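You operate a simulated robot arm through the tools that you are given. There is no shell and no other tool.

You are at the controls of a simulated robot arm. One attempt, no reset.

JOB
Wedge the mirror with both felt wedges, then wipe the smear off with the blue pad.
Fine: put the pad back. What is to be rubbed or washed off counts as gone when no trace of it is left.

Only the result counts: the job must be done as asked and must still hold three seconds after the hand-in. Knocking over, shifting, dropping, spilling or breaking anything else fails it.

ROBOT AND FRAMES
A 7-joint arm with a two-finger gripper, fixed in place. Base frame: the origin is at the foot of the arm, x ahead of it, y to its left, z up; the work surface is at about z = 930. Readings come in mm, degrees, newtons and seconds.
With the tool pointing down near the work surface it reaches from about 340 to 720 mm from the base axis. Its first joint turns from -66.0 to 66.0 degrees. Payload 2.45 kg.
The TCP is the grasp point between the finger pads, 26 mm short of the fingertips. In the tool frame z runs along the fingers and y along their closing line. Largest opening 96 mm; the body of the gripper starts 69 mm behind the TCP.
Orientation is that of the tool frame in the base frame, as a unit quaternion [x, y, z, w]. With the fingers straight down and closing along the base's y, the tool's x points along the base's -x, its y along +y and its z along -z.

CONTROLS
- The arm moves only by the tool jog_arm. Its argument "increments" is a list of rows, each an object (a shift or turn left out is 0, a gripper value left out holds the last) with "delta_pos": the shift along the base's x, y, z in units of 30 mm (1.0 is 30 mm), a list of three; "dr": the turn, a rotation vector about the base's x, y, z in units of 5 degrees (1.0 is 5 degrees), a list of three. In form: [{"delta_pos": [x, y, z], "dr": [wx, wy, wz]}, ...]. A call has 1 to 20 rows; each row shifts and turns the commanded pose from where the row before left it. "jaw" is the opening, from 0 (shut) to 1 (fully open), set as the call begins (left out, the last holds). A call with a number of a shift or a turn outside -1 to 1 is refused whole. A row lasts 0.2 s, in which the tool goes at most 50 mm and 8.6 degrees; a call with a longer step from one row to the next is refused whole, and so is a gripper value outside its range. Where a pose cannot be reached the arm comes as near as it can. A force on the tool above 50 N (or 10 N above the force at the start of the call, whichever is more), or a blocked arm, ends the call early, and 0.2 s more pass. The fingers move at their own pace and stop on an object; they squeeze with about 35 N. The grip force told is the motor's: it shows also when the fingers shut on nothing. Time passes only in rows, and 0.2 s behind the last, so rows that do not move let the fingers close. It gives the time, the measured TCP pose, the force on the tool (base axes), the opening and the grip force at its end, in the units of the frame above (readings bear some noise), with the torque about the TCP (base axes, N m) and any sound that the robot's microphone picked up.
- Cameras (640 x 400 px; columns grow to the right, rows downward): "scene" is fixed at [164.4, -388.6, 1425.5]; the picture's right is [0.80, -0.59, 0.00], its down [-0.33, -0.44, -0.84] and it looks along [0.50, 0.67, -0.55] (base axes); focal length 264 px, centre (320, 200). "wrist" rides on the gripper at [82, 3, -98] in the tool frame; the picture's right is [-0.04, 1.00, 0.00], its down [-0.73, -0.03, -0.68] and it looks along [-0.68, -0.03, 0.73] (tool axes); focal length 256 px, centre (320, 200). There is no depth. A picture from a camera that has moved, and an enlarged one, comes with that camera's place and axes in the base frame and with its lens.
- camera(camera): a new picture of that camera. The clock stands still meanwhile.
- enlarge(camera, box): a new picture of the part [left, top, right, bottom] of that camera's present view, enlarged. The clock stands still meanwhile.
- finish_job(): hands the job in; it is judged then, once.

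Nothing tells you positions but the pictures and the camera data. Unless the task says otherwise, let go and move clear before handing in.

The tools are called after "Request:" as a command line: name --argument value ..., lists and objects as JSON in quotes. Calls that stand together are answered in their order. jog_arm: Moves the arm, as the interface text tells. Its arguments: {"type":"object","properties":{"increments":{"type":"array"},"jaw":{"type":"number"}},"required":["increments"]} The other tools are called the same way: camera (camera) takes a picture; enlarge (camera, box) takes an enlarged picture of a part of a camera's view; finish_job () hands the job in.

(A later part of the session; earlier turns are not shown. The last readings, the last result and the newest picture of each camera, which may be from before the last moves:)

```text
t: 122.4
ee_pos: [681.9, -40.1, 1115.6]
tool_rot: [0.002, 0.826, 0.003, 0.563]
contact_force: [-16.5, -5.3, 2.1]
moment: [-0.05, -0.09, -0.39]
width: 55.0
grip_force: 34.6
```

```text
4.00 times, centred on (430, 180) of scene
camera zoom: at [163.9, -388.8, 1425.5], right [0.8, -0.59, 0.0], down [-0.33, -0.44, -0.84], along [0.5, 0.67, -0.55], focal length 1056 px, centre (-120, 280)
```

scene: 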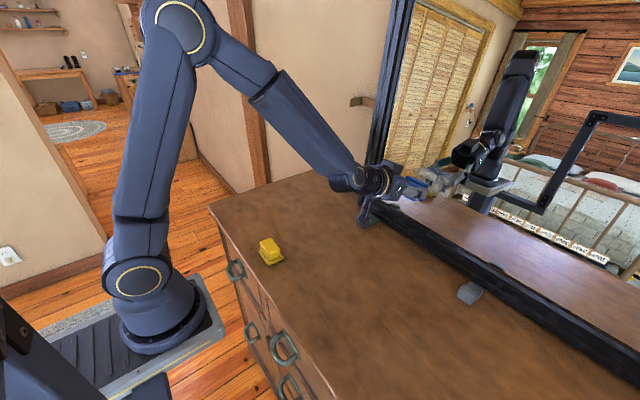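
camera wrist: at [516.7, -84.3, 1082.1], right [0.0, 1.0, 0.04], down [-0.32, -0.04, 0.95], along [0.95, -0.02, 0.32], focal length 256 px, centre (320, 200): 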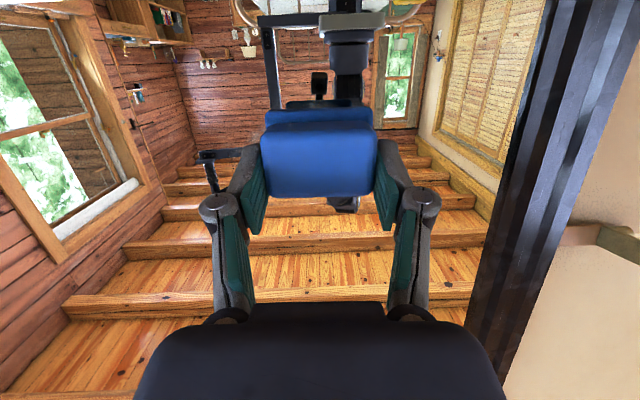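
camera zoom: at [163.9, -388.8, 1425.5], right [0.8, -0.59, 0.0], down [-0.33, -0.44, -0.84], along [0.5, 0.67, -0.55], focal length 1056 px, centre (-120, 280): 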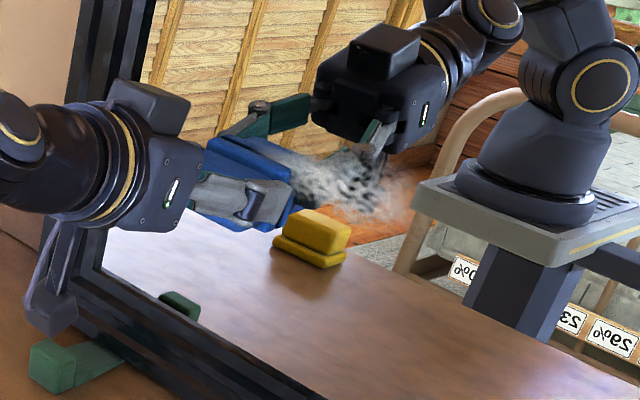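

Some of the smear remains on the −y upper side; the torque readings hint the pad presses mostly with its upper edge. I'll trim the pad angle by 1° and wipe back toward −y, keeping the pressure up.

Request:
jog_arm --increments '[{"delta_pos": [0, 0, 0], "dr": [0, -0.2, 0]}, {"delta_pos": [0.002, -0.22, 0]}, {"delta_pos": [0.002, -0.22, 0]}, {"delta_pos": [0.002, -0.22, 0]}, {"delta_pos": [0.002, -0.22, 0]}, {"delta_pos": [0.002, -0.22, 0]}, {"delta_pos": [0.002, -0.22, 0]}, {"delta_pos": [0.002, -0.22, 0]}, {"delta_pos": [0.002, -0.22, 0]}, {"delta_pos": [0, 0, 0]}]'

Request:
enlarge --camera "wrist" --box '[120, 80, 520, 330]'

Request:
enlarge --camera "scene" --box '[360, 130, 500, 230]'

```text
t: 124.6
ee_pos: [681.2, -92.8, 1114.6]
tool_rot: [0.001, 0.821, 0.004, 0.571]
contact_force: [-44.1, 18.9, 4.6]
moment: [0.21, 0.34, 0.42]
width: 55.1
grip_force: 35.4
```

```text
1.60 times, centred on (320, 205) of wrist
camera zoom: at [561.6, -90.0, 1072.5], right [0.01, 1.0, 0.04], down [-0.38, -0.04, 0.92], along [0.92, -0.03, 0.38], focal length 410 px, centre (320, 192)
```

zoom: 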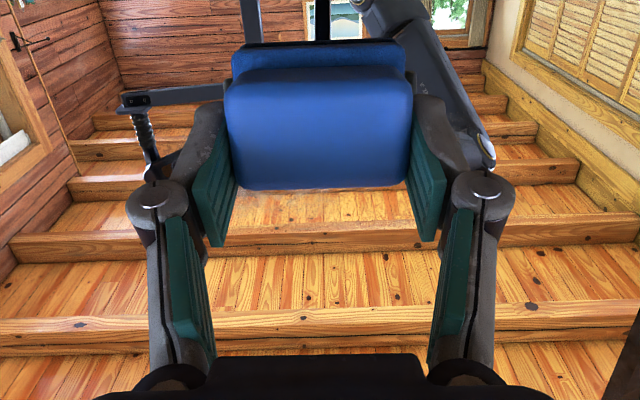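

```text
4.00 times, centred on (430, 180) of scene
camera zoom: at [162.9, -388.0, 1425.9], right [0.8, -0.59, 0.0], down [-0.33, -0.44, -0.84], along [0.5, 0.67, -0.55], focal length 1056 px, centre (-120, 280)
```

zoom: 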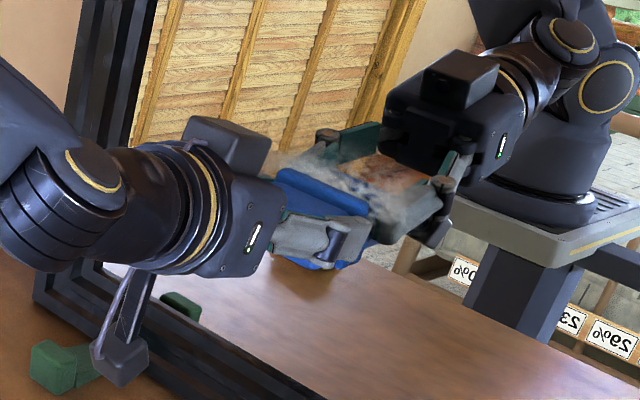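

Now the contact is centred on the pad but too firm (44 N). Easing back about 2 mm and continuing toward −y.

Request:
jog_arm --increments '[{"delta_pos": [-0.04, 0, 0.004]}, {"delta_pos": [-0.03, 0, 0.003]}, {"delta_pos": [0, 0, 0]}]'

```text
t: 125.4
ee_pos: [680.6, -94.0, 1116.7]
tool_rot: [0.001, 0.821, 0.003, 0.571]
contact_force: [0.2, 0.1, -1.5]
moment: [0.01, 0.0, 0.0]
width: 54.8
grip_force: 35.1
```

Request:
jog_arm --increments '[{"delta_pos": [0.025, 0, -0.003]}, {"delta_pos": [0, 0, 0]}]'

```text
t: 126.0
ee_pos: [681.8, -94.1, 1115.2]
tool_rot: [0.002, 0.821, 0.003, 0.571]
contact_force: [0.6, 0.4, -0.3]
moment: [-0.03, 0.01, -0.02]
width: 54.6
grip_force: 35.4
```

Request:
jog_arm --increments '[{"delta_pos": [0.025, 0, -0.003]}, {"delta_pos": [0, 0, 0]}]'

```text
t: 126.6
ee_pos: [681.8, -94.2, 1115.9]
tool_rot: [0.002, 0.822, 0.003, 0.57]
contact_force: [-9.7, 1.8, 0.5]
moment: [-0.02, -0.1, -0.07]
width: 54.9
grip_force: 34.9
```

Request:
jog_arm --increments '[{"delta_pos": [0, 0, 0], "dr": [0, -0.2, 0]}, {"delta_pos": [0, 0, 0]}]'

```text
t: 127.2
ee_pos: [681.7, -94.9, 1115.8]
tool_rot: [0.001, 0.817, 0.003, 0.577]
contact_force: [-12.3, 0.2, -3.0]
moment: [0.01, 0.56, -0.04]
width: 55.4
grip_force: 35.0
```

That over-rotated slightly (now pressing on the lower edge); trimming back half and wiping on toward −y.

Request:
jog_arm --increments '[{"delta_pos": [0.01, 0, 0], "dr": [0, 0.1, 0]}, {"delta_pos": [0, 0, 0]}]'

```text
t: 127.8
ee_pos: [681.8, -95.4, 1115.7]
tool_rot: [0.002, 0.819, 0.003, 0.573]
contact_force: [-22.2, -0.3, -2.0]
moment: [-0.06, 0.46, -0.13]
width: 54.9
grip_force: 34.8
```

Contact is now near the pad's centre at 22 N. Easing slightly and sweeping to y≈−150.

Request:
jog_arm --increments '[{"delta_pos": [-0.01, 0, 0]}, {"delta_pos": [0, -0.2, 0]}, {"delta_pos": [0, -0.2, 0]}, {"delta_pos": [0, -0.2, 0]}, {"delta_pos": [0, -0.2, 0]}, {"delta_pos": [0, -0.2, 0]}, {"delta_pos": [0, -0.2, 0]}, {"delta_pos": [0, -0.2, 0]}, {"delta_pos": [0, -0.2, 0]}, {"delta_pos": [0, -0.2, 0]}, {"delta_pos": [0, 0, 0]}]'

Request:
enlarge --camera "wrist" --box '[120, 80, 520, 330]'

Request:
enlarge --camera "scene" --box '[360, 130, 500, 230]'

```text
t: 130.2
ee_pos: [681.8, -148.5, 1115.6]
tool_rot: [0.003, 0.818, 0.002, 0.575]
contact_force: [-2.9, -0.1, 0.7]
moment: [0.02, -0.11, -0.01]
width: 55.0
grip_force: 35.3
```

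```text
1.60 times, centred on (320, 205) of wrist
camera zoom: at [561.9, -145.0, 1071.8], right [0.01, 1.0, 0.04], down [-0.39, -0.03, 0.92], along [0.92, -0.03, 0.39], focal length 410 px, centre (320, 192)
```

zoom: 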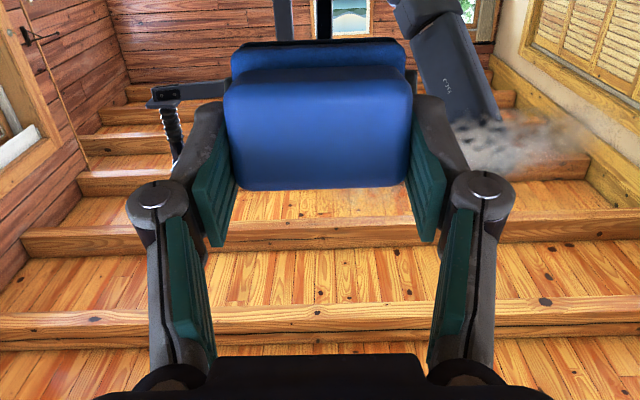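

```text
4.00 times, centred on (430, 180) of scene
camera zoom: at [164.3, -388.6, 1425.5], right [0.8, -0.59, 0.0], down [-0.33, -0.44, -0.84], along [0.5, 0.67, -0.55], focal length 1056 px, centre (-120, 280)
```

zoom: 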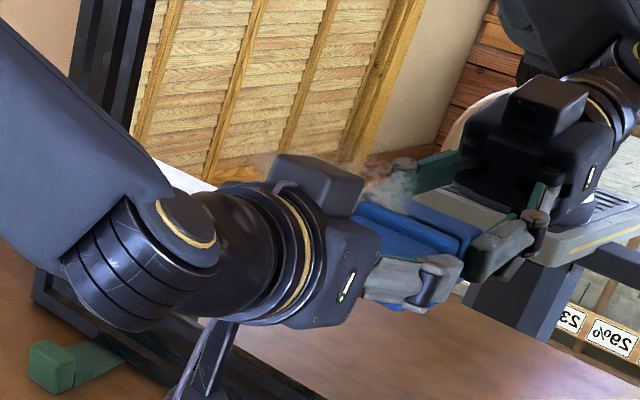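

A patch seems to remain around y −95…−45, z≈1108–1131, hidden behind the pad. I'll back off and drop lower so the wrist camera can see the whole area between the fingers.

Request:
jog_arm --increments '[{"delta_pos": [-0.5, 0, 0.05]}, {"delta_pos": [-0.8, 0, 0]}, {"delta_pos": [0, 0.7, -0.7]}, {"delta_pos": [0, 0.7, -0.7]}, {"delta_pos": [0, 0.4, -0.6]}, {"delta_pos": [0, 0, 0]}]'

Request:
camera --camera "wrist"

Request:
enlarge --camera "scene" --box '[360, 130, 500, 230]'

```text
t: 131.6
ee_pos: [642.2, -94.9, 1057.5]
tool_rot: [0.003, 0.819, 0.002, 0.574]
contact_force: [-0.3, 0.5, 0.5]
moment: [0.0, 0.03, 0.0]
width: 55.1
grip_force: 35.0
```

```text
taken
camera wrist: at [522.3, -91.2, 1012.7], right [0.01, 1.0, 0.04], down [-0.39, -0.04, 0.92], along [0.92, -0.03, 0.39], focal length 256 px, centre (320, 200)
```

wrist: 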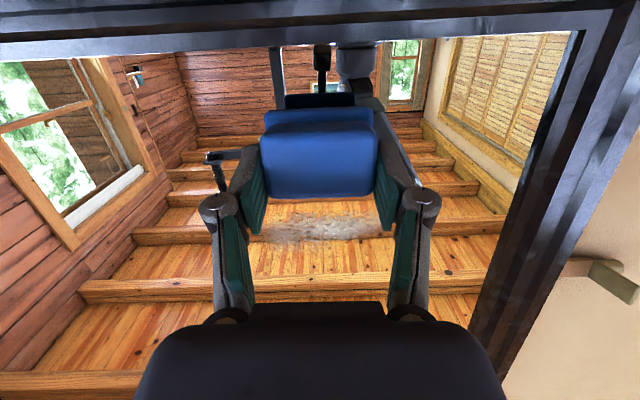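

```text
4.00 times, centred on (430, 180) of scene
camera zoom: at [164.4, -388.6, 1425.5], right [0.8, -0.59, 0.0], down [-0.33, -0.44, -0.84], along [0.5, 0.67, -0.55], focal length 1056 px, centre (-120, 280)
```

zoom: 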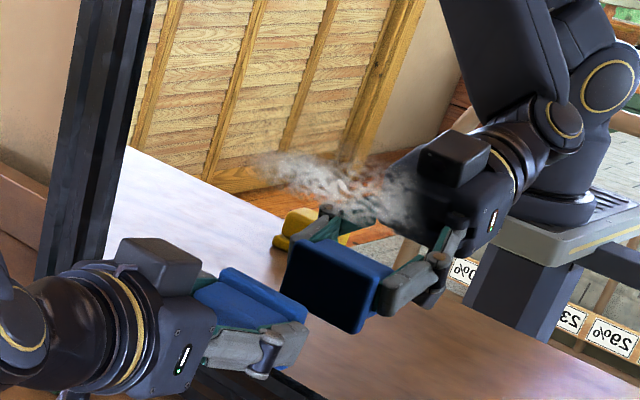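

Request:
enlarge --camera "wrist" --box '[240, 170, 400, 270]'

Request:
enlarge --camera "scene" --box '[410, 155, 480, 205]'

```text
4.00 times, centred on (320, 220) of wrist
camera zoom: at [522.3, -91.2, 1012.7], right [0.01, 1.0, 0.04], down [-0.39, -0.04, 0.92], along [0.92, -0.03, 0.39], focal length 1024 px, centre (320, 120)
```

zoom: 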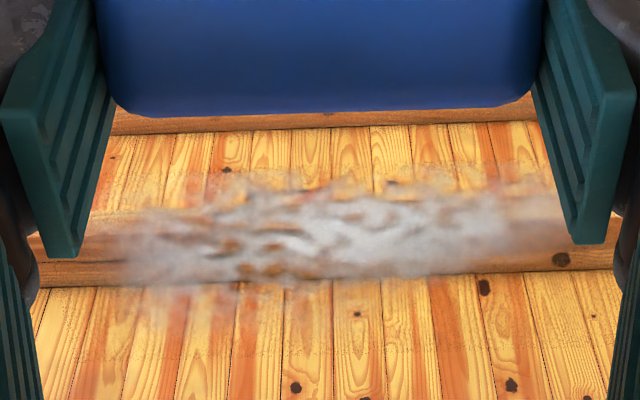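

```text
8.00 times, centred on (445, 180) of scene
camera zoom: at [164.4, -388.6, 1425.5], right [0.8, -0.59, 0.0], down [-0.33, -0.44, -0.84], along [0.5, 0.67, -0.55], focal length 2111 px, centre (-680, 360)
```

zoom: 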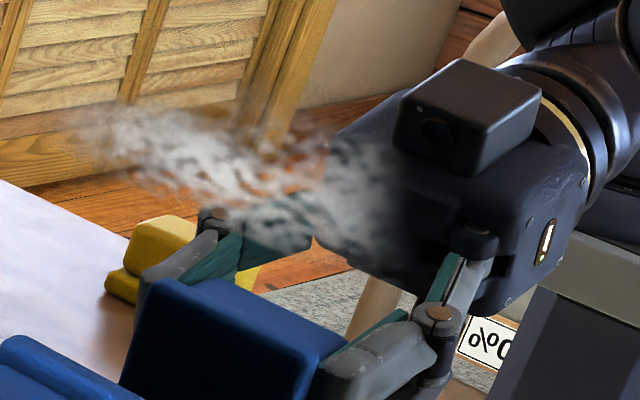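

Everything below about z=1108 is clean. A band at z≈1108–1142 remains, so the pad needs to go higher. Moving to the upper row (y≈−45) in free space first.

Request:
jog_arm --increments '[{"delta_pos": [0, 0.4, 0.7]}, {"delta_pos": [0.2, 0.4, 0.7]}, {"delta_pos": [0.3, 0.4, 0.7]}, {"delta_pos": [0.4, 0.4, 0.55]}, {"delta_pos": [0.1, 0.05, 0]}, {"delta_pos": [0, 0, 0]}]'

Request:
enlarge --camera "wrist" --box '[120, 80, 520, 330]'

```text
t: 133.0
ee_pos: [673.7, -44.3, 1137.7]
tool_rot: [0.002, 0.819, 0.003, 0.574]
contact_force: [0.4, -1.2, -0.9]
moment: [-0.05, -0.02, 0.01]
width: 54.9
grip_force: 35.3
```

```text
1.60 times, centred on (320, 205) of wrist
camera zoom: at [553.3, -40.8, 1093.3], right [0.01, 1.0, 0.04], down [-0.39, -0.04, 0.92], along [0.92, -0.03, 0.39], focal length 410 px, centre (320, 192)
```

zoom: 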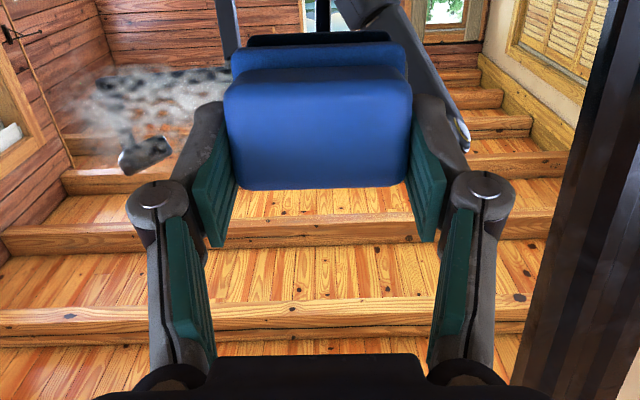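

The smear band sits level with the pad here. Approaching the glass.

Request:
jog_arm --increments '[{"delta_pos": [0.15, 0, -0.013]}, {"delta_pos": [0.1, 0, -0.009]}, {"delta_pos": [0.05, 0, -0.004]}, {"delta_pos": [0, 0, 0]}]'

```text
t: 134.0
ee_pos: [681.7, -44.9, 1136.1]
tool_rot: [0.001, 0.818, 0.004, 0.575]
contact_force: [0.3, -0.4, -0.2]
moment: [0.0, 0.02, -0.02]
width: 55.0
grip_force: 35.2
```

Request:
jog_arm --increments '[{"delta_pos": [0.03, 0, -0.0026]}, {"delta_pos": [0.02, 0, -0.002]}, {"delta_pos": [0, 0, 0]}]'

```text
t: 134.8
ee_pos: [684.0, -44.4, 1137.0]
tool_rot: [0.001, 0.819, 0.003, 0.574]
contact_force: [-9.7, 0.2, 0.2]
moment: [0.0, -0.14, -0.11]
width: 54.8
grip_force: 34.2
```

Request:
jog_arm --increments '[{"delta_pos": [0.012, 0, 0], "dr": [0, -0.06, 0]}, {"delta_pos": [0, 0, 0]}]'

```text
t: 135.4
ee_pos: [683.1, -45.2, 1135.0]
tool_rot: [0.002, 0.817, 0.003, 0.576]
contact_force: [-17.2, 0.4, 0.4]
moment: [-0.02, 0.07, -0.1]
width: 54.9
grip_force: 35.3
```

Contact centred at 17 N. Sweeping the upper row toward −y with a slight feed to hold pressure.

Request:
jog_arm --increments '[{"delta_pos": [0.001, -0.2, 0]}, {"delta_pos": [0.0015, -0.2, 0]}, {"delta_pos": [0.0015, -0.2, 0]}, {"delta_pos": [0.0015, -0.2, 0]}, {"delta_pos": [0.0015, -0.2, 0]}, {"delta_pos": [0.0015, -0.2, 0]}, {"delta_pos": [0.0015, -0.2, 0]}, {"delta_pos": [0.0015, -0.2, 0]}, {"delta_pos": [0, 0, 0]}]'

Request:
enlarge --camera "wrist" --box '[120, 80, 520, 330]'

Request:
enlarge --camera "scene" --box '[360, 130, 500, 230]'

```text
t: 137.4
ee_pos: [684.1, -92.4, 1136.1]
tool_rot: [0.003, 0.817, 0.002, 0.577]
contact_force: [-24.8, 8.4, 1.6]
moment: [0.07, 0.04, 0.35]
width: 54.7
grip_force: 35.0
```

```text
1.60 times, centred on (320, 205) of wrist
camera zoom: at [564.2, -89.1, 1091.2], right [0.01, 1.0, 0.04], down [-0.39, -0.04, 0.92], along [0.92, -0.03, 0.39], focal length 410 px, centre (320, 192)
```

zoom: 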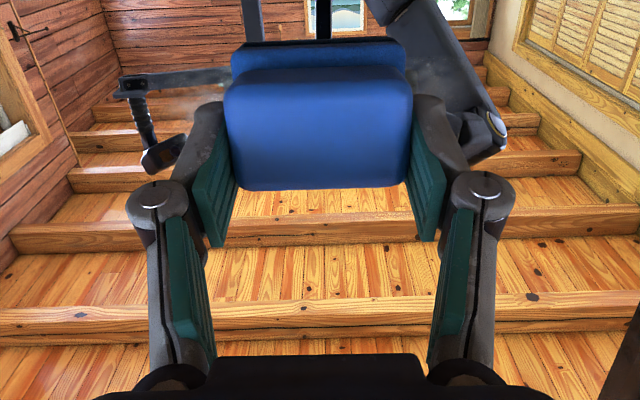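

```text
4.00 times, centred on (430, 180) of scene
camera zoom: at [163.6, -388.3, 1425.7], right [0.8, -0.59, 0.0], down [-0.33, -0.44, -0.84], along [0.5, 0.67, -0.55], focal length 1056 px, centre (-120, 280)
```

zoom: 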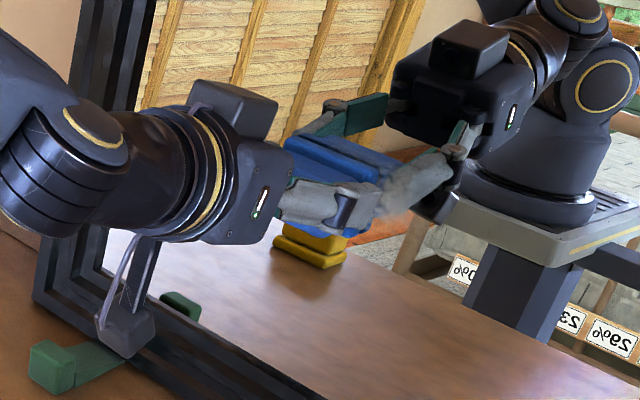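

The band behind the pad is coming off. Continuing to y≈−155 without extra feed.

Request:
jog_arm --increments '[{"delta_pos": [-0.008, -0.2, 0]}, {"delta_pos": [0, -0.2, 0]}, {"delta_pos": [0.001, -0.2, 0]}, {"delta_pos": [0.001, -0.2, 0]}, {"delta_pos": [0.001, -0.2, 0]}, {"delta_pos": [0.001, -0.2, 0]}, {"delta_pos": [0.001, -0.2, 0]}, {"delta_pos": [0.001, -0.2, 0]}, {"delta_pos": [0.001, -0.2, 0]}, {"delta_pos": [0.001, -0.2, 0]}, {"delta_pos": [0, 0, 0]}]'

Request:
enlarge --camera "wrist" --box '[120, 80, 520, 330]'

Request:
enlarge --camera "scene" --box '[360, 130, 500, 230]'

```text
t: 139.8
ee_pos: [683.4, -152.9, 1136.4]
tool_rot: [0.002, 0.817, 0.003, 0.577]
contact_force: [-10.2, 3.2, -0.8]
moment: [0.07, -0.08, -0.02]
width: 55.0
grip_force: 35.4
```

```text
1.60 times, centred on (320, 205) of wrist
camera zoom: at [564.1, -149.2, 1091.8], right [0.01, 1.0, 0.04], down [-0.39, -0.04, 0.92], along [0.92, -0.03, 0.39], focal length 410 px, centre (320, 192)
```

zoom: 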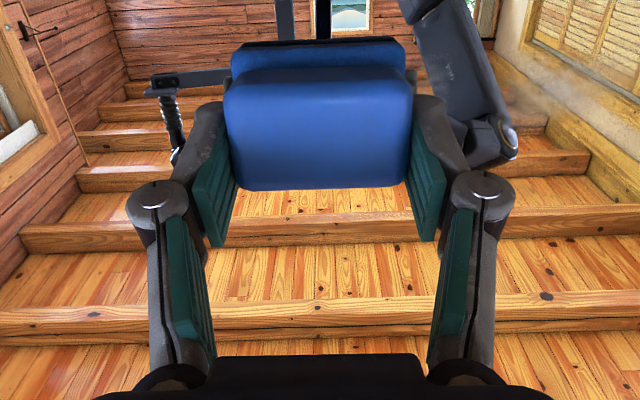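

```text
4.00 times, centred on (430, 180) of scene
camera zoom: at [164.1, -388.5, 1425.6], right [0.8, -0.59, 0.0], down [-0.33, -0.44, -0.84], along [0.5, 0.67, -0.55], focal length 1056 px, centre (-120, 280)
```

zoom: 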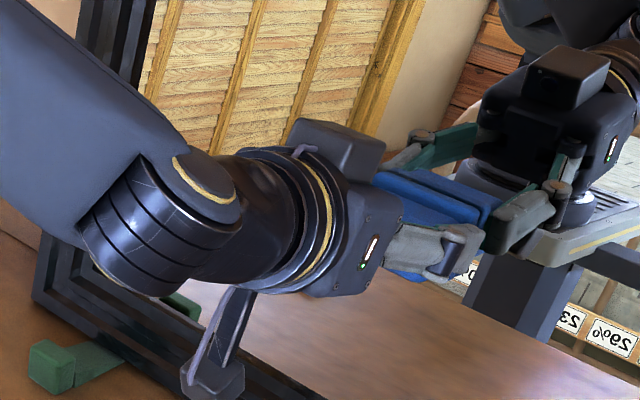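

Nearly gone. Backing off and dropping down to inspect the glass.

Request:
jog_arm --increments '[{"delta_pos": [-0.4, 0, 0.04]}, {"delta_pos": [-0.9, 0, 0]}, {"delta_pos": [0, 0.7, -0.8]}, {"delta_pos": [0, 0.7, -0.8]}, {"delta_pos": [0, 0.6, -0.8]}, {"delta_pos": [0, 0, -0.3]}, {"delta_pos": [0, 0, 0]}]'

Request:
enlarge --camera "wrist" --box '[240, 170, 400, 290]'

Request:
camera --camera "wrist"

Request:
enlarge --camera "scene" --box '[390, 130, 490, 210]'

```text
t: 141.4
ee_pos: [644.0, -90.8, 1054.6]
tool_rot: [0.001, 0.817, 0.004, 0.577]
contact_force: [0.0, 1.0, -0.7]
moment: [-0.01, 0.0, 0.0]
width: 55.1
grip_force: 34.9
```

```text
3.33 times, centred on (320, 230) of wrist
camera zoom: at [524.9, -87.4, 1010.6], right [0.01, 1.0, 0.04], down [-0.39, -0.04, 0.92], along [0.92, -0.03, 0.39], focal length 853 px, centre (320, 100)
```

zoom: 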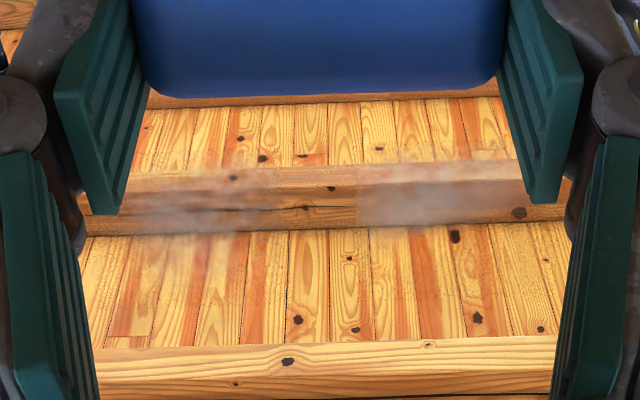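

```text
taken
camera wrist: at [524.9, -87.4, 1010.6], right [0.01, 1.0, 0.04], down [-0.39, -0.04, 0.92], along [0.92, -0.03, 0.39], focal length 256 px, centre (320, 200)
```

wrist: 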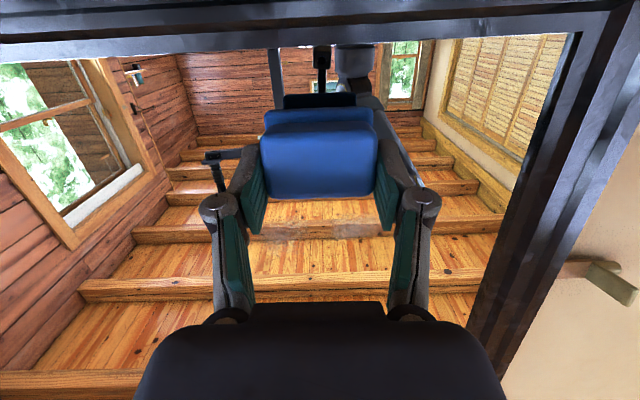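

```text
5.00 times, centred on (440, 170) of scene
camera zoom: at [164.4, -388.6, 1425.5], right [0.8, -0.59, 0.0], down [-0.33, -0.44, -0.84], along [0.5, 0.67, -0.55], focal length 1320 px, centre (-280, 350)
```

zoom: 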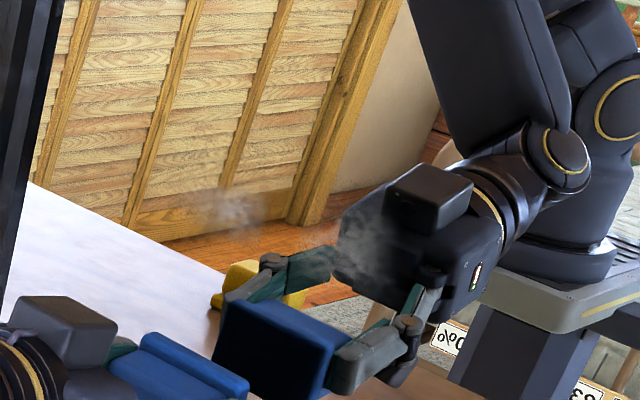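

Two faint patches are left (y −141…−105 and −83…−37, z≈1109–1133). More rubbing is needed there, so I'll go back in at z≈1130 in the clean middle and do longer passes.

Request:
jog_arm --increments '[{"delta_pos": [0.1, 0, 0.63]}, {"delta_pos": [0.3, 0, 0.63]}, {"delta_pos": [0.4, 0, 0.63]}, {"delta_pos": [0.3, 0, 0.63]}, {"delta_pos": [0.1, 0, 0]}, {"delta_pos": [0.04, 0, 0]}, {"delta_pos": [0, 0, 0]}]'

```text
t: 143.0
ee_pos: [682.1, -91.5, 1130.3]
tool_rot: [0.001, 0.817, 0.003, 0.576]
contact_force: [-0.2, -0.1, -0.8]
moment: [0.02, -0.01, 0.05]
width: 55.2
grip_force: 34.7
```

Request:
jog_arm --increments '[{"delta_pos": [0.03, 0, -0.0026]}, {"delta_pos": [0.02, 0, -0.002]}, {"delta_pos": [0, 0, 0]}]'

```text
t: 143.8
ee_pos: [683.2, -91.4, 1132.1]
tool_rot: [0.001, 0.817, 0.003, 0.576]
contact_force: [-11.3, 4.2, 2.8]
moment: [-0.06, -0.18, -0.03]
width: 54.6
grip_force: 35.1
```

Contact at 11 N. Adding a little pressure and sweeping to +y, then back.

Request:
jog_arm --increments '[{"delta_pos": [0.012, 0, 0]}, {"delta_pos": [0, 0.21, 0]}, {"delta_pos": [0, 0.21, 0]}, {"delta_pos": [0, 0.21, 0]}, {"delta_pos": [0, 0.21, 0]}, {"delta_pos": [0, 0.21, 0]}, {"delta_pos": [0, 0.21, 0]}, {"delta_pos": [0, 0.21, 0]}, {"delta_pos": [0, 0.21, 0]}, {"delta_pos": [0, 0.21, 0]}, {"delta_pos": [0, 0, 0]}]'

```text
t: 146.2
ee_pos: [684.0, -35.1, 1132.2]
tool_rot: [0.001, 0.817, 0.003, 0.576]
contact_force: [-19.8, -7.3, 2.2]
moment: [-0.06, -0.06, -0.49]
width: 55.0
grip_force: 35.3
```

Request:
jog_arm --increments '[{"delta_pos": [0, -0.21, 0]}, {"delta_pos": [0, -0.21, 0]}, {"delta_pos": [0, -0.21, 0]}, {"delta_pos": [0, -0.21, 0]}, {"delta_pos": [0, -0.21, 0]}, {"delta_pos": [0, -0.21, 0]}, {"delta_pos": [0, -0.21, 0]}, {"delta_pos": [0, -0.21, 0]}, {"delta_pos": [0, -0.21, 0]}, {"delta_pos": [0, 0, 0]}]'

Request:
enlarge --camera "wrist" --box '[120, 80, 520, 330]'

Request:
enlarge --camera "scene" --box '[360, 130, 500, 230]'

```text
t: 148.4
ee_pos: [683.0, -91.9, 1130.9]
tool_rot: [0.001, 0.818, 0.004, 0.576]
contact_force: [-25.2, 9.6, 1.3]
moment: [0.01, -0.03, 0.23]
width: 55.1
grip_force: 35.0
```

```text
1.60 times, centred on (320, 205) of wrist
camera zoom: at [563.8, -88.3, 1086.7], right [0.01, 1.0, 0.04], down [-0.39, -0.04, 0.92], along [0.92, -0.03, 0.39], focal length 410 px, centre (320, 192)
```

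zoom: 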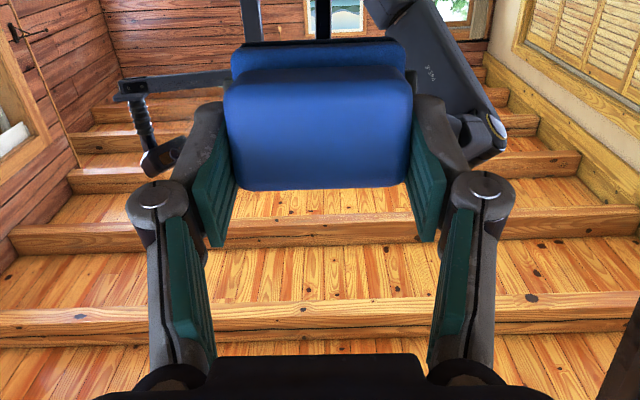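

```text
4.00 times, centred on (430, 180) of scene
camera zoom: at [163.5, -388.3, 1425.7], right [0.8, -0.59, 0.0], down [-0.33, -0.44, -0.84], along [0.5, 0.67, -0.55], focal length 1056 px, centre (-120, 280)
```

zoom: 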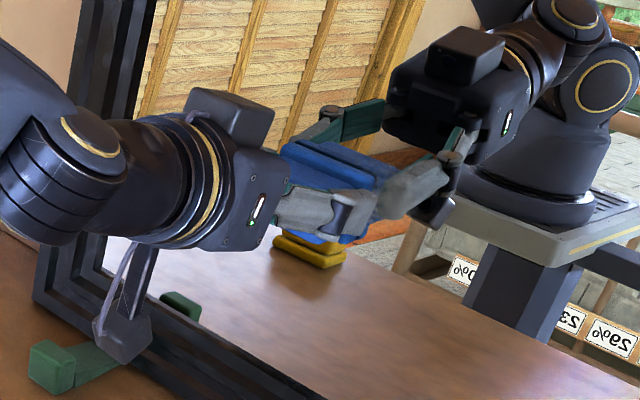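

The +y side looks clean. Continuing to y≈−160, then returning over the same strip.

Request:
jog_arm --increments '[{"delta_pos": [0, -0.21, 0]}, {"delta_pos": [0, -0.21, 0]}, {"delta_pos": [0.002, -0.21, 0]}, {"delta_pos": [0.002, -0.21, 0]}, {"delta_pos": [0.002, -0.21, 0]}, {"delta_pos": [0.002, -0.21, 0]}, {"delta_pos": [0.002, -0.21, 0]}, {"delta_pos": [0.002, -0.21, 0]}, {"delta_pos": [0.002, -0.21, 0]}, {"delta_pos": [0.002, -0.21, 0]}, {"delta_pos": [0.002, -0.21, 0]}, {"delta_pos": [0, 0, 0]}]'

```text
t: 150.8
ee_pos: [684.3, -158.6, 1132.2]
tool_rot: [0.001, 0.818, 0.005, 0.575]
contact_force: [-24.6, 9.5, 8.4]
moment: [-0.08, -0.31, -0.13]
width: 55.1
grip_force: 35.1
stopped in row 11: the force on the tool passed its limit at 52 N (the readings are from after the stop); the commanded pose is now the measured one
```

The force spiked at the end of that stroke and the call stopped. Checking what happened before doing anything else.

Request:
camera --camera "wrist"

Request:
camera --camera "scene"

Request:
enlarge --camera "scene" --box '[360, 130, 500, 230]'

```text
taken
camera wrist: at [563.8, -155.5, 1087.1], right [0.01, 1.0, 0.05], down [-0.39, -0.04, 0.92], along [0.92, -0.03, 0.39], focal length 256 px, centre (320, 200)
```

wrist: 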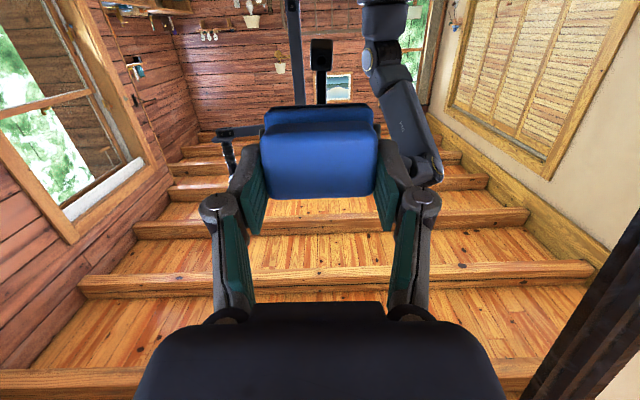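

```text
taken
```

scene: 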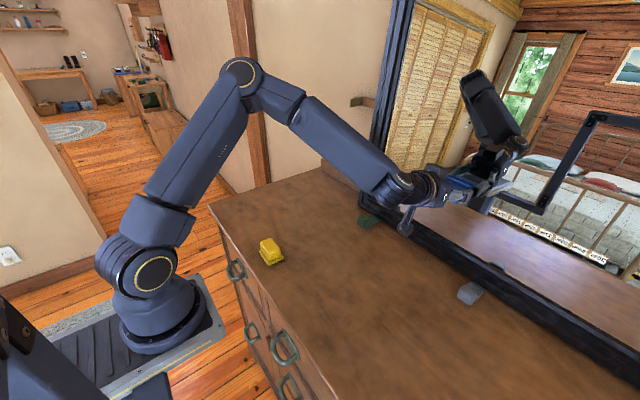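

```text
4.00 times, centred on (430, 180) of scene
camera zoom: at [163.4, -388.3, 1425.7], right [0.8, -0.59, 0.0], down [-0.33, -0.44, -0.84], along [0.5, 0.67, -0.55], focal length 1056 px, centre (-120, 280)
```

zoom: 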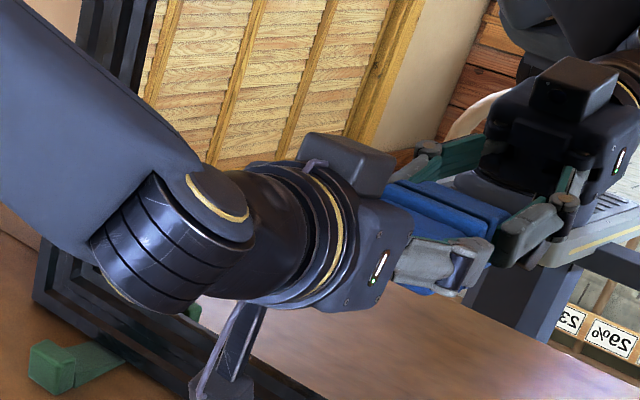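

Nothing is disturbed; it was only over-pressure. Easing back about 0.9 mm and returning toward +y.

Request:
jog_arm --increments '[{"delta_pos": [-0.025, 0, 0.002]}, {"delta_pos": [0, 0, 0]}]'

```text
t: 151.4
ee_pos: [682.6, -159.0, 1131.8]
tool_rot: [0.001, 0.818, 0.004, 0.575]
contact_force: [-19.2, 5.2, 5.5]
moment: [-0.06, -0.35, -0.07]
width: 55.0
grip_force: 34.7
```

Request:
jog_arm --increments '[{"delta_pos": [0, 0.21, 0]}, {"delta_pos": [0, 0.21, 0]}, {"delta_pos": [0, 0.21, 0]}, {"delta_pos": [0, 0.21, 0]}, {"delta_pos": [0, 0.21, 0]}, {"delta_pos": [0, 0.21, 0]}, {"delta_pos": [0, 0.21, 0]}, {"delta_pos": [0, 0.21, 0]}, {"delta_pos": [0, 0.21, 0]}, {"delta_pos": [0, 0.21, 0]}, {"delta_pos": [0, 0, 0]}]'

```text
t: 153.8
ee_pos: [683.8, -97.8, 1131.4]
tool_rot: [0.002, 0.818, 0.004, 0.576]
contact_force: [-15.2, -5.3, 0.7]
moment: [0.03, -0.17, -0.35]
width: 55.2
grip_force: 34.9
```

Steady at 15 N. Backing off and dropping to inspect again.

Request:
jog_arm --increments '[{"delta_pos": [-0.4, 0, 0.04]}, {"delta_pos": [-0.9, 0, 0]}, {"delta_pos": [0, 0.1, -0.8]}, {"delta_pos": [0, 0.1, -0.8]}, {"delta_pos": [0, 0, -0.8]}, {"delta_pos": [0, 0, -0.2]}, {"delta_pos": [0, 0, 0]}]'

Request:
enlarge --camera "wrist" --box '[240, 170, 400, 290]'

Request:
enlarge --camera "scene" --box '[390, 130, 490, 210]'

Request:
camera --camera "wrist"

```text
t: 155.4
ee_pos: [644.7, -88.2, 1055.5]
tool_rot: [0.001, 0.818, 0.005, 0.575]
contact_force: [-0.2, -0.7, -0.6]
moment: [-0.02, -0.01, -0.01]
width: 55.0
grip_force: 35.0
```

```text
3.33 times, centred on (320, 230) of wrist
camera zoom: at [524.9, -86.1, 1010.3], right [0.01, 1.0, 0.05], down [-0.39, -0.04, 0.92], along [0.92, -0.03, 0.39], focal length 853 px, centre (320, 100)
```

zoom: 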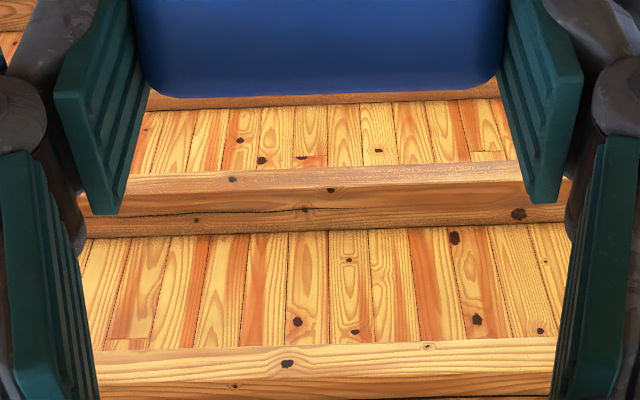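

```text
5.00 times, centred on (440, 170) of scene
camera zoom: at [164.4, -388.6, 1425.5], right [0.8, -0.59, 0.0], down [-0.33, -0.44, -0.84], along [0.5, 0.67, -0.55], focal length 1320 px, centre (-280, 350)
```

zoom: 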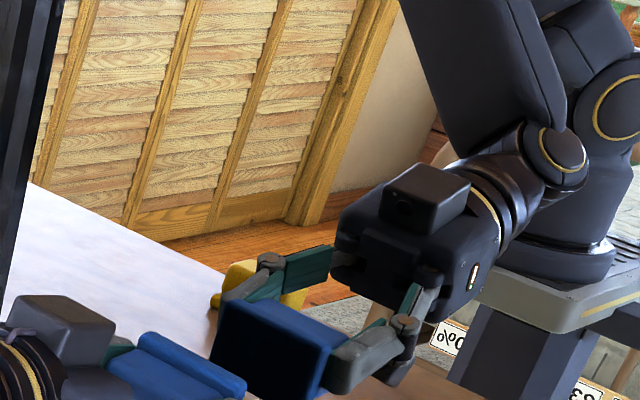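

```text
taken
camera wrist: at [524.9, -86.1, 1010.3], right [0.01, 1.0, 0.05], down [-0.39, -0.04, 0.92], along [0.92, -0.03, 0.39], focal length 256 px, centre (320, 200)
```

wrist: 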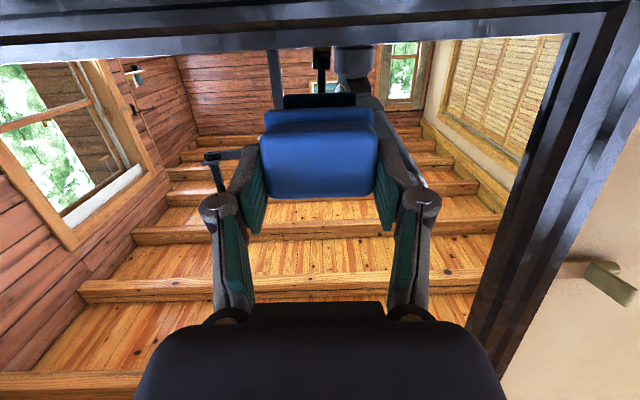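

Almost all gone, but I see a faint thin whitish line at z≈1110 on the +y side. Zooming in to check for traces.

Request:
enlarge --camera "wrist" --box '[265, 195, 375, 245]'

Request:
enlarge --camera "scene" --box '[405, 155, 465, 200]'

```text
5.82 times, centred on (320, 220) of wrist
camera zoom: at [524.9, -86.1, 1010.3], right [0.01, 1.0, 0.05], down [-0.39, -0.04, 0.92], along [0.92, -0.03, 0.39], focal length 1489 px, centre (320, 84)
```

zoom: 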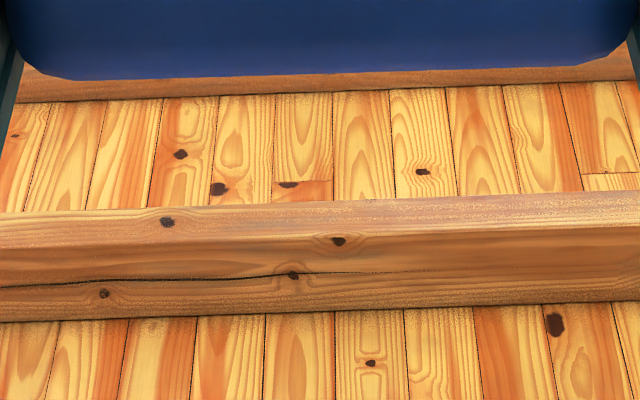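

```text
8.89 times, centred on (435, 178) of scene
camera zoom: at [164.4, -388.6, 1425.5], right [0.8, -0.59, 0.0], down [-0.33, -0.44, -0.84], along [0.5, 0.67, -0.55], focal length 2346 px, centre (-702, 400)
```

zoom: 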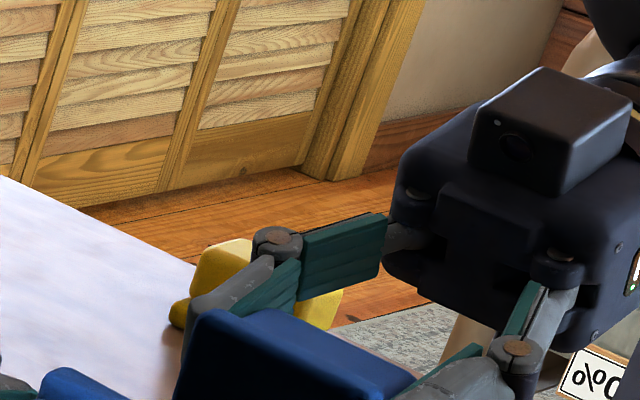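

That line may just be a highlight on the reflected wood, but "no trace" is the criterion. I'll make further passes over the whole area, starting at z≈1118.

Request:
jog_arm --increments '[{"delta_pos": [0.1, 0, 0.7]}, {"delta_pos": [0.3, 0, 0.7]}, {"delta_pos": [0.4, 0, 0.68]}, {"delta_pos": [0.3, 0, 0]}, {"delta_pos": [0.1, 0, 0]}, {"delta_pos": [0, 0, 0]}]'

Request:
jog_arm --increments '[{"delta_pos": [0.03, 0, -0.0026]}, {"delta_pos": [0.02, 0, -0.002]}, {"delta_pos": [0, 0, 0]}]'

```text
t: 156.8
ee_pos: [679.8, -89.7, 1116.4]
tool_rot: [0.001, 0.818, 0.004, 0.575]
contact_force: [1.4, 0.6, -1.1]
moment: [-0.04, -0.03, -0.01]
width: 54.9
grip_force: 34.9
```

```text
t: 157.6
ee_pos: [681.4, -90.4, 1116.1]
tool_rot: [0.001, 0.818, 0.004, 0.575]
contact_force: [-10.2, 2.1, 1.3]
moment: [-0.05, -0.09, -0.13]
width: 54.6
grip_force: 35.3
```

Request:
jog_arm --increments '[{"delta_pos": [0.01, 0, 0]}, {"delta_pos": [0, 0.21, 0]}, {"delta_pos": [0, 0.21, 0]}, {"delta_pos": [0, 0.21, 0]}, {"delta_pos": [0, 0.21, 0]}, {"delta_pos": [0, 0.21, 0]}, {"delta_pos": [0, 0.21, 0]}, {"delta_pos": [0, 0.21, 0]}, {"delta_pos": [0, 0.21, 0]}, {"delta_pos": [0, 0.21, 0]}, {"delta_pos": [0, 0, 0]}]'

Request:
jog_arm --increments '[{"delta_pos": [0, -0.21, 0]}, {"delta_pos": [0, -0.21, 0]}, {"delta_pos": [0, -0.21, 0]}, {"delta_pos": [0, -0.21, 0]}, {"delta_pos": [0, -0.21, 0]}, {"delta_pos": [0, -0.21, 0]}, {"delta_pos": [0, -0.21, 0]}, {"delta_pos": [0, -0.21, 0]}, {"delta_pos": [0, -0.21, 0]}, {"delta_pos": [0, -0.21, 0]}, {"delta_pos": [0, 0, 0]}]'

```text
t: 160.0
ee_pos: [682.2, -32.8, 1117.5]
tool_rot: [0.0, 0.817, 0.005, 0.576]
contact_force: [-15.4, -5.1, -0.2]
moment: [-0.02, -0.06, -0.5]
width: 54.9
grip_force: 35.4
```

```text
t: 162.3
ee_pos: [681.6, -96.1, 1117.1]
tool_rot: [0.0, 0.817, 0.006, 0.576]
contact_force: [-27.6, 8.4, 8.2]
moment: [-0.06, -0.27, -0.19]
width: 55.3
grip_force: 34.9
stopped in row 11: the force on the tool passed its limit at 51 N (the readings are from after the stop); the commanded pose is now the measured one
```

The force rose again moving −y: the pad has yawed about 0.6° and is digging in with its −y edge. Easing off, correcting that yaw, and re-establishing light contact.

Request:
jog_arm --increments '[{"delta_pos": [-0.04, 0, 0.003], "dr": [0, 0, -0.12]}, {"delta_pos": [0, 0, 0]}]'

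```text
t: 162.9
ee_pos: [682.5, -94.8, 1117.3]
tool_rot: [0.004, 0.818, 0.003, 0.576]
contact_force: [-17.6, 5.8, 6.3]
moment: [0.18, -0.27, 0.61]
width: 55.2
grip_force: 35.2
```

Request:
jog_arm --increments '[{"delta_pos": [-0.01, 0, 0], "dr": [0, 0, 0.05]}, {"delta_pos": [0, 0, 0]}]'

Request:
jog_arm --increments '[{"delta_pos": [0, -0.21, 0]}, {"delta_pos": [0, -0.21, 0]}, {"delta_pos": [0, -0.21, 0]}, {"delta_pos": [0, -0.21, 0]}, {"delta_pos": [0, -0.21, 0]}, {"delta_pos": [0, 0, 0]}]'

```text
t: 163.5
ee_pos: [682.5, -96.2, 1117.3]
tool_rot: [0.003, 0.818, 0.002, 0.575]
contact_force: [-6.8, 1.9, 2.6]
moment: [0.0, -0.2, 0.15]
width: 55.1
grip_force: 34.9
```

```text
t: 164.9
ee_pos: [682.0, -126.0, 1117.3]
tool_rot: [0.003, 0.818, 0.004, 0.575]
contact_force: [-17.1, 7.4, -0.5]
moment: [-0.07, -0.16, 0.2]
width: 55.1
grip_force: 35.0
```

Smooth now at 17 N. Continuing to about −155 and then back across.

Request:
jog_arm --increments '[{"delta_pos": [0, -0.21, 0]}, {"delta_pos": [0, -0.21, 0]}, {"delta_pos": [0, -0.21, 0]}, {"delta_pos": [0, -0.21, 0]}, {"delta_pos": [0, -0.21, 0]}, {"delta_pos": [0, 0, 0]}]'

Request:
jog_arm --increments '[{"delta_pos": [0, 0.21, 0]}, {"delta_pos": [0, 0.21, 0]}, {"delta_pos": [0, 0.21, 0]}, {"delta_pos": [0, 0.21, 0]}, {"delta_pos": [0, 0.21, 0]}, {"delta_pos": [0, 0.21, 0]}, {"delta_pos": [0, 0.21, 0]}, {"delta_pos": [0, 0.21, 0]}, {"delta_pos": [0, 0.21, 0]}, {"delta_pos": [0, 0.21, 0]}, {"delta_pos": [0, 0, 0]}]'

```text
t: 166.3
ee_pos: [681.4, -159.1, 1117.0]
tool_rot: [0.003, 0.818, 0.003, 0.575]
contact_force: [-17.6, 5.8, 0.6]
moment: [-0.08, -0.15, 0.18]
width: 54.8
grip_force: 35.3
```

```text
t: 168.7
ee_pos: [682.0, -95.4, 1116.7]
tool_rot: [0.003, 0.818, 0.003, 0.575]
contact_force: [-5.8, -2.3, 0.0]
moment: [0.04, -0.04, -0.07]
width: 55.0
grip_force: 35.0
```

Request:
jog_arm --increments '[{"delta_pos": [0.02, 0.21, 0]}, {"delta_pos": [0, 0.21, 0]}, {"delta_pos": [0, 0.21, 0]}, {"delta_pos": [0, 0.21, 0]}, {"delta_pos": [0, 0.21, 0]}, {"delta_pos": [0, 0.21, 0]}, {"delta_pos": [0, 0.21, 0]}, {"delta_pos": [0, 0.21, 0]}, {"delta_pos": [0, 0.21, 0]}, {"delta_pos": [0, 0.21, 0]}, {"delta_pos": [0, 0, 0]}]'

Request:
enlarge --camera "scene" --box '[360, 130, 500, 230]'

Request:
enlarge --camera "wrist" --box '[120, 80, 520, 330]'

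```text
t: 171.1
ee_pos: [682.6, -33.9, 1116.4]
tool_rot: [0.003, 0.817, 0.004, 0.576]
contact_force: [-14.4, -4.3, 2.2]
moment: [-0.01, -0.09, -0.25]
width: 55.0
grip_force: 35.2
```

```text
4.00 times, centred on (430, 180) of scene
camera zoom: at [163.9, -388.8, 1425.5], right [0.8, -0.59, 0.0], down [-0.33, -0.44, -0.84], along [0.5, 0.67, -0.55], focal length 1056 px, centre (-120, 280)
```

zoom: 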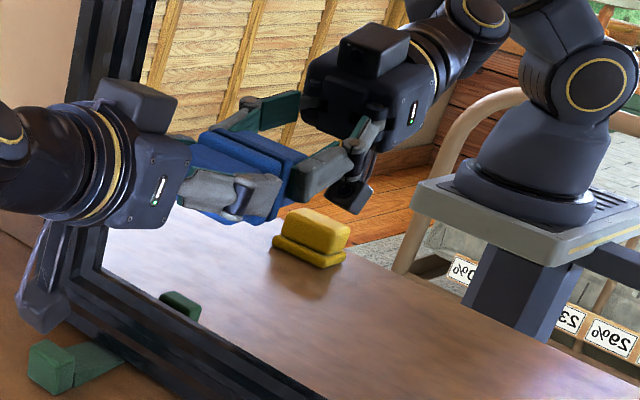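

```text
1.60 times, centred on (320, 205) of wrist
camera zoom: at [562.3, -28.9, 1072.4], right [0.01, 1.0, 0.05], down [-0.39, -0.04, 0.92], along [0.92, -0.03, 0.39], focal length 410 px, centre (320, 192)
```

zoom: 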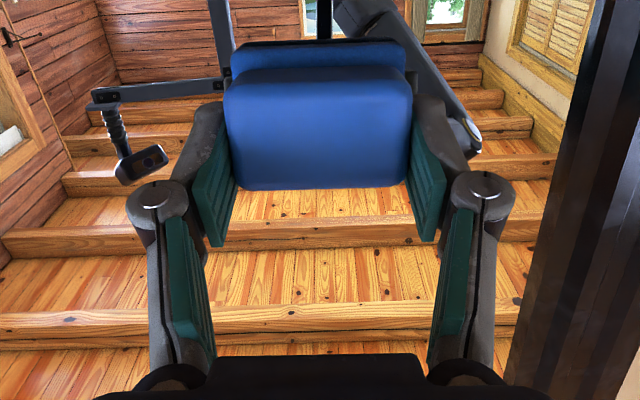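

Looks clean there. A safety pass along the top (z≈1147), then one lower.

Request:
jog_arm --increments '[{"delta_pos": [0.027, 0, 0.333]}, {"delta_pos": [0.027, 0, 0.333]}, {"delta_pos": [0.027, 0, 0.333]}, {"delta_pos": [0, 0, 0]}]'

Request:
jog_arm --increments '[{"delta_pos": [0, -0.21, 0]}, {"delta_pos": [0, -0.21, 0]}, {"delta_pos": [0, -0.21, 0]}, {"delta_pos": [0, -0.21, 0]}, {"delta_pos": [0, -0.21, 0]}, {"delta_pos": [0, -0.21, 0]}, {"delta_pos": [0, -0.21, 0]}, {"delta_pos": [0, -0.21, 0]}, {"delta_pos": [0, -0.21, 0]}, {"delta_pos": [0, 0, 0]}]'

```text
t: 172.1
ee_pos: [684.4, -32.9, 1146.4]
tool_rot: [0.002, 0.818, 0.004, 0.576]
contact_force: [-18.4, 0.8, -6.3]
moment: [-0.04, 0.13, 0.08]
width: 54.9
grip_force: 35.4
```

```text
t: 174.3
ee_pos: [685.3, -90.8, 1146.8]
tool_rot: [0.003, 0.817, 0.003, 0.576]
contact_force: [-6.2, 1.6, 0.3]
moment: [0.0, -0.06, 0.13]
width: 54.7
grip_force: 35.0
```

Request:
jog_arm --increments '[{"delta_pos": [0.018, -0.21, 0]}, {"delta_pos": [0, -0.21, 0]}, {"delta_pos": [0, -0.21, 0]}, {"delta_pos": [0, -0.21, 0]}, {"delta_pos": [0, -0.21, 0]}, {"delta_pos": [0, -0.21, 0]}, {"delta_pos": [0, -0.21, 0]}, {"delta_pos": [0, -0.21, 0]}, {"delta_pos": [0, -0.21, 0]}, {"delta_pos": [0, -0.21, 0]}, {"delta_pos": [0, -0.21, 0]}, {"delta_pos": [0, 0, 0]}]'

```text
t: 176.9
ee_pos: [685.1, -158.6, 1147.4]
tool_rot: [0.003, 0.818, 0.003, 0.575]
contact_force: [-39.1, 15.7, 1.0]
moment: [0.07, 0.04, 0.54]
width: 54.8
grip_force: 34.9
```

Ease off and sweep back along the top.

Request:
jog_arm --increments '[{"delta_pos": [-0.035, 0, 0.003]}, {"delta_pos": [0, 0, 0]}]'

Request:
jog_arm --increments '[{"delta_pos": [0, 0.21, 0]}, {"delta_pos": [0, 0.21, 0]}, {"delta_pos": [0, 0.21, 0]}, {"delta_pos": [0, 0.21, 0]}, {"delta_pos": [0, 0.21, 0]}, {"delta_pos": [0, 0.21, 0]}, {"delta_pos": [0, 0.21, 0]}, {"delta_pos": [0, 0.21, 0]}, {"delta_pos": [0, 0.21, 0]}, {"delta_pos": [0, 0, 0]}]'

```text
t: 177.5
ee_pos: [684.5, -160.2, 1147.5]
tool_rot: [0.005, 0.817, 0.001, 0.576]
contact_force: [-7.7, 1.8, 0.2]
moment: [0.02, 0.01, 0.33]
width: 55.3
grip_force: 35.5
```

```text
t: 179.7
ee_pos: [684.5, -102.2, 1146.4]
tool_rot: [0.004, 0.818, 0.002, 0.575]
contact_force: [-7.5, -2.9, 0.2]
moment: [0.02, -0.06, -0.03]
width: 54.9
grip_force: 35.0
```

Now down to the lower part (z≈1098) along the glass, and sweep there both ways.

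Request:
jog_arm --increments '[{"delta_pos": [-0.027, 0, -0.32]}, {"delta_pos": [-0.027, 0, -0.32]}, {"delta_pos": [-0.027, 0, -0.32]}, {"delta_pos": [-0.027, 0, -0.32]}, {"delta_pos": [-0.027, 0, -0.32]}, {"delta_pos": [0, 0, 0]}]'

Request:
jog_arm --increments '[{"delta_pos": [0, 0.21, 0]}, {"delta_pos": [0, 0.21, 0]}, {"delta_pos": [0, 0.21, 0]}, {"delta_pos": [0, 0.21, 0]}, {"delta_pos": [0, 0.21, 0]}, {"delta_pos": [0, 0.21, 0]}, {"delta_pos": [0, 0.21, 0]}, {"delta_pos": [0, 0.21, 0]}, {"delta_pos": [0, 0.21, 0]}, {"delta_pos": [0, 0.21, 0]}, {"delta_pos": [0, 0, 0]}]'

```text
t: 181.1
ee_pos: [680.8, -102.2, 1097.8]
tool_rot: [0.004, 0.818, 0.003, 0.576]
contact_force: [-10.1, 0.4, 4.8]
moment: [0.01, -0.3, 0.07]
width: 54.8
grip_force: 35.2
```

```text
t: 183.5
ee_pos: [679.3, -38.8, 1098.7]
tool_rot: [0.004, 0.817, 0.002, 0.576]
contact_force: [-15.1, -5.9, -0.5]
moment: [0.0, -0.11, -0.08]
width: 54.9
grip_force: 35.3
```

Good, 15 N contact. Sweeping this lower row to −y.

Request:
jog_arm --increments '[{"delta_pos": [0, -0.21, 0]}, {"delta_pos": [0, -0.21, 0]}, {"delta_pos": [0, -0.21, 0]}, {"delta_pos": [0, -0.21, 0]}, {"delta_pos": [0, -0.21, 0]}, {"delta_pos": [0, -0.21, 0]}, {"delta_pos": [0, -0.21, 0]}, {"delta_pos": [0, -0.21, 0]}, {"delta_pos": [0, -0.21, 0]}, {"delta_pos": [0, 0, 0]}]'

Request:
jog_arm --increments '[{"delta_pos": [-0.005, -0.21, 0]}, {"delta_pos": [0, -0.21, 0]}, {"delta_pos": [0, -0.21, 0]}, {"delta_pos": [0, -0.21, 0]}, {"delta_pos": [0, -0.21, 0]}, {"delta_pos": [0, -0.21, 0]}, {"delta_pos": [0, -0.21, 0]}, {"delta_pos": [0, -0.21, 0]}, {"delta_pos": [0, -0.21, 0]}, {"delta_pos": [0, 0, 0]}]'

```text
t: 185.7
ee_pos: [681.2, -96.0, 1099.7]
tool_rot: [0.004, 0.818, 0.002, 0.576]
contact_force: [-10.7, 2.9, 0.0]
moment: [0.02, -0.05, 0.2]
width: 55.1
grip_force: 35.1
```

```text
t: 187.9
ee_pos: [679.9, -152.2, 1099.0]
tool_rot: [0.003, 0.819, 0.003, 0.574]
contact_force: [-0.4, -0.1, -1.0]
moment: [0.01, 0.03, 0.01]
width: 54.9
grip_force: 35.0
```

Contact faded at the −y end; pressing in a bit and returning over it.

Request:
jog_arm --increments '[{"delta_pos": [0.02, 0, 0]}, {"delta_pos": [0.015, 0, 0]}, {"delta_pos": [0, 0, 0]}]'

Request:
jog_arm --increments '[{"delta_pos": [0, 0.21, 0]}, {"delta_pos": [0, 0.21, 0]}, {"delta_pos": [0, 0.21, 0]}, {"delta_pos": [0, 0.21, 0]}, {"delta_pos": [0, 0.21, 0]}, {"delta_pos": [0, 0.21, 0]}, {"delta_pos": [0, 0.21, 0]}, {"delta_pos": [0, 0.21, 0]}, {"delta_pos": [0, 0, 0]}]'

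```text
t: 188.7
ee_pos: [679.2, -153.3, 1099.3]
tool_rot: [0.003, 0.818, 0.003, 0.575]
contact_force: [-16.5, 2.7, 1.0]
moment: [-0.03, -0.19, 0.16]
width: 55.0
grip_force: 34.8
```

```text
t: 190.7
ee_pos: [680.0, -104.6, 1099.5]
tool_rot: [0.006, 0.818, 0.001, 0.575]
contact_force: [-28.5, -14.7, 3.8]
moment: [0.03, -0.05, -0.02]
width: 54.8
grip_force: 35.2
```

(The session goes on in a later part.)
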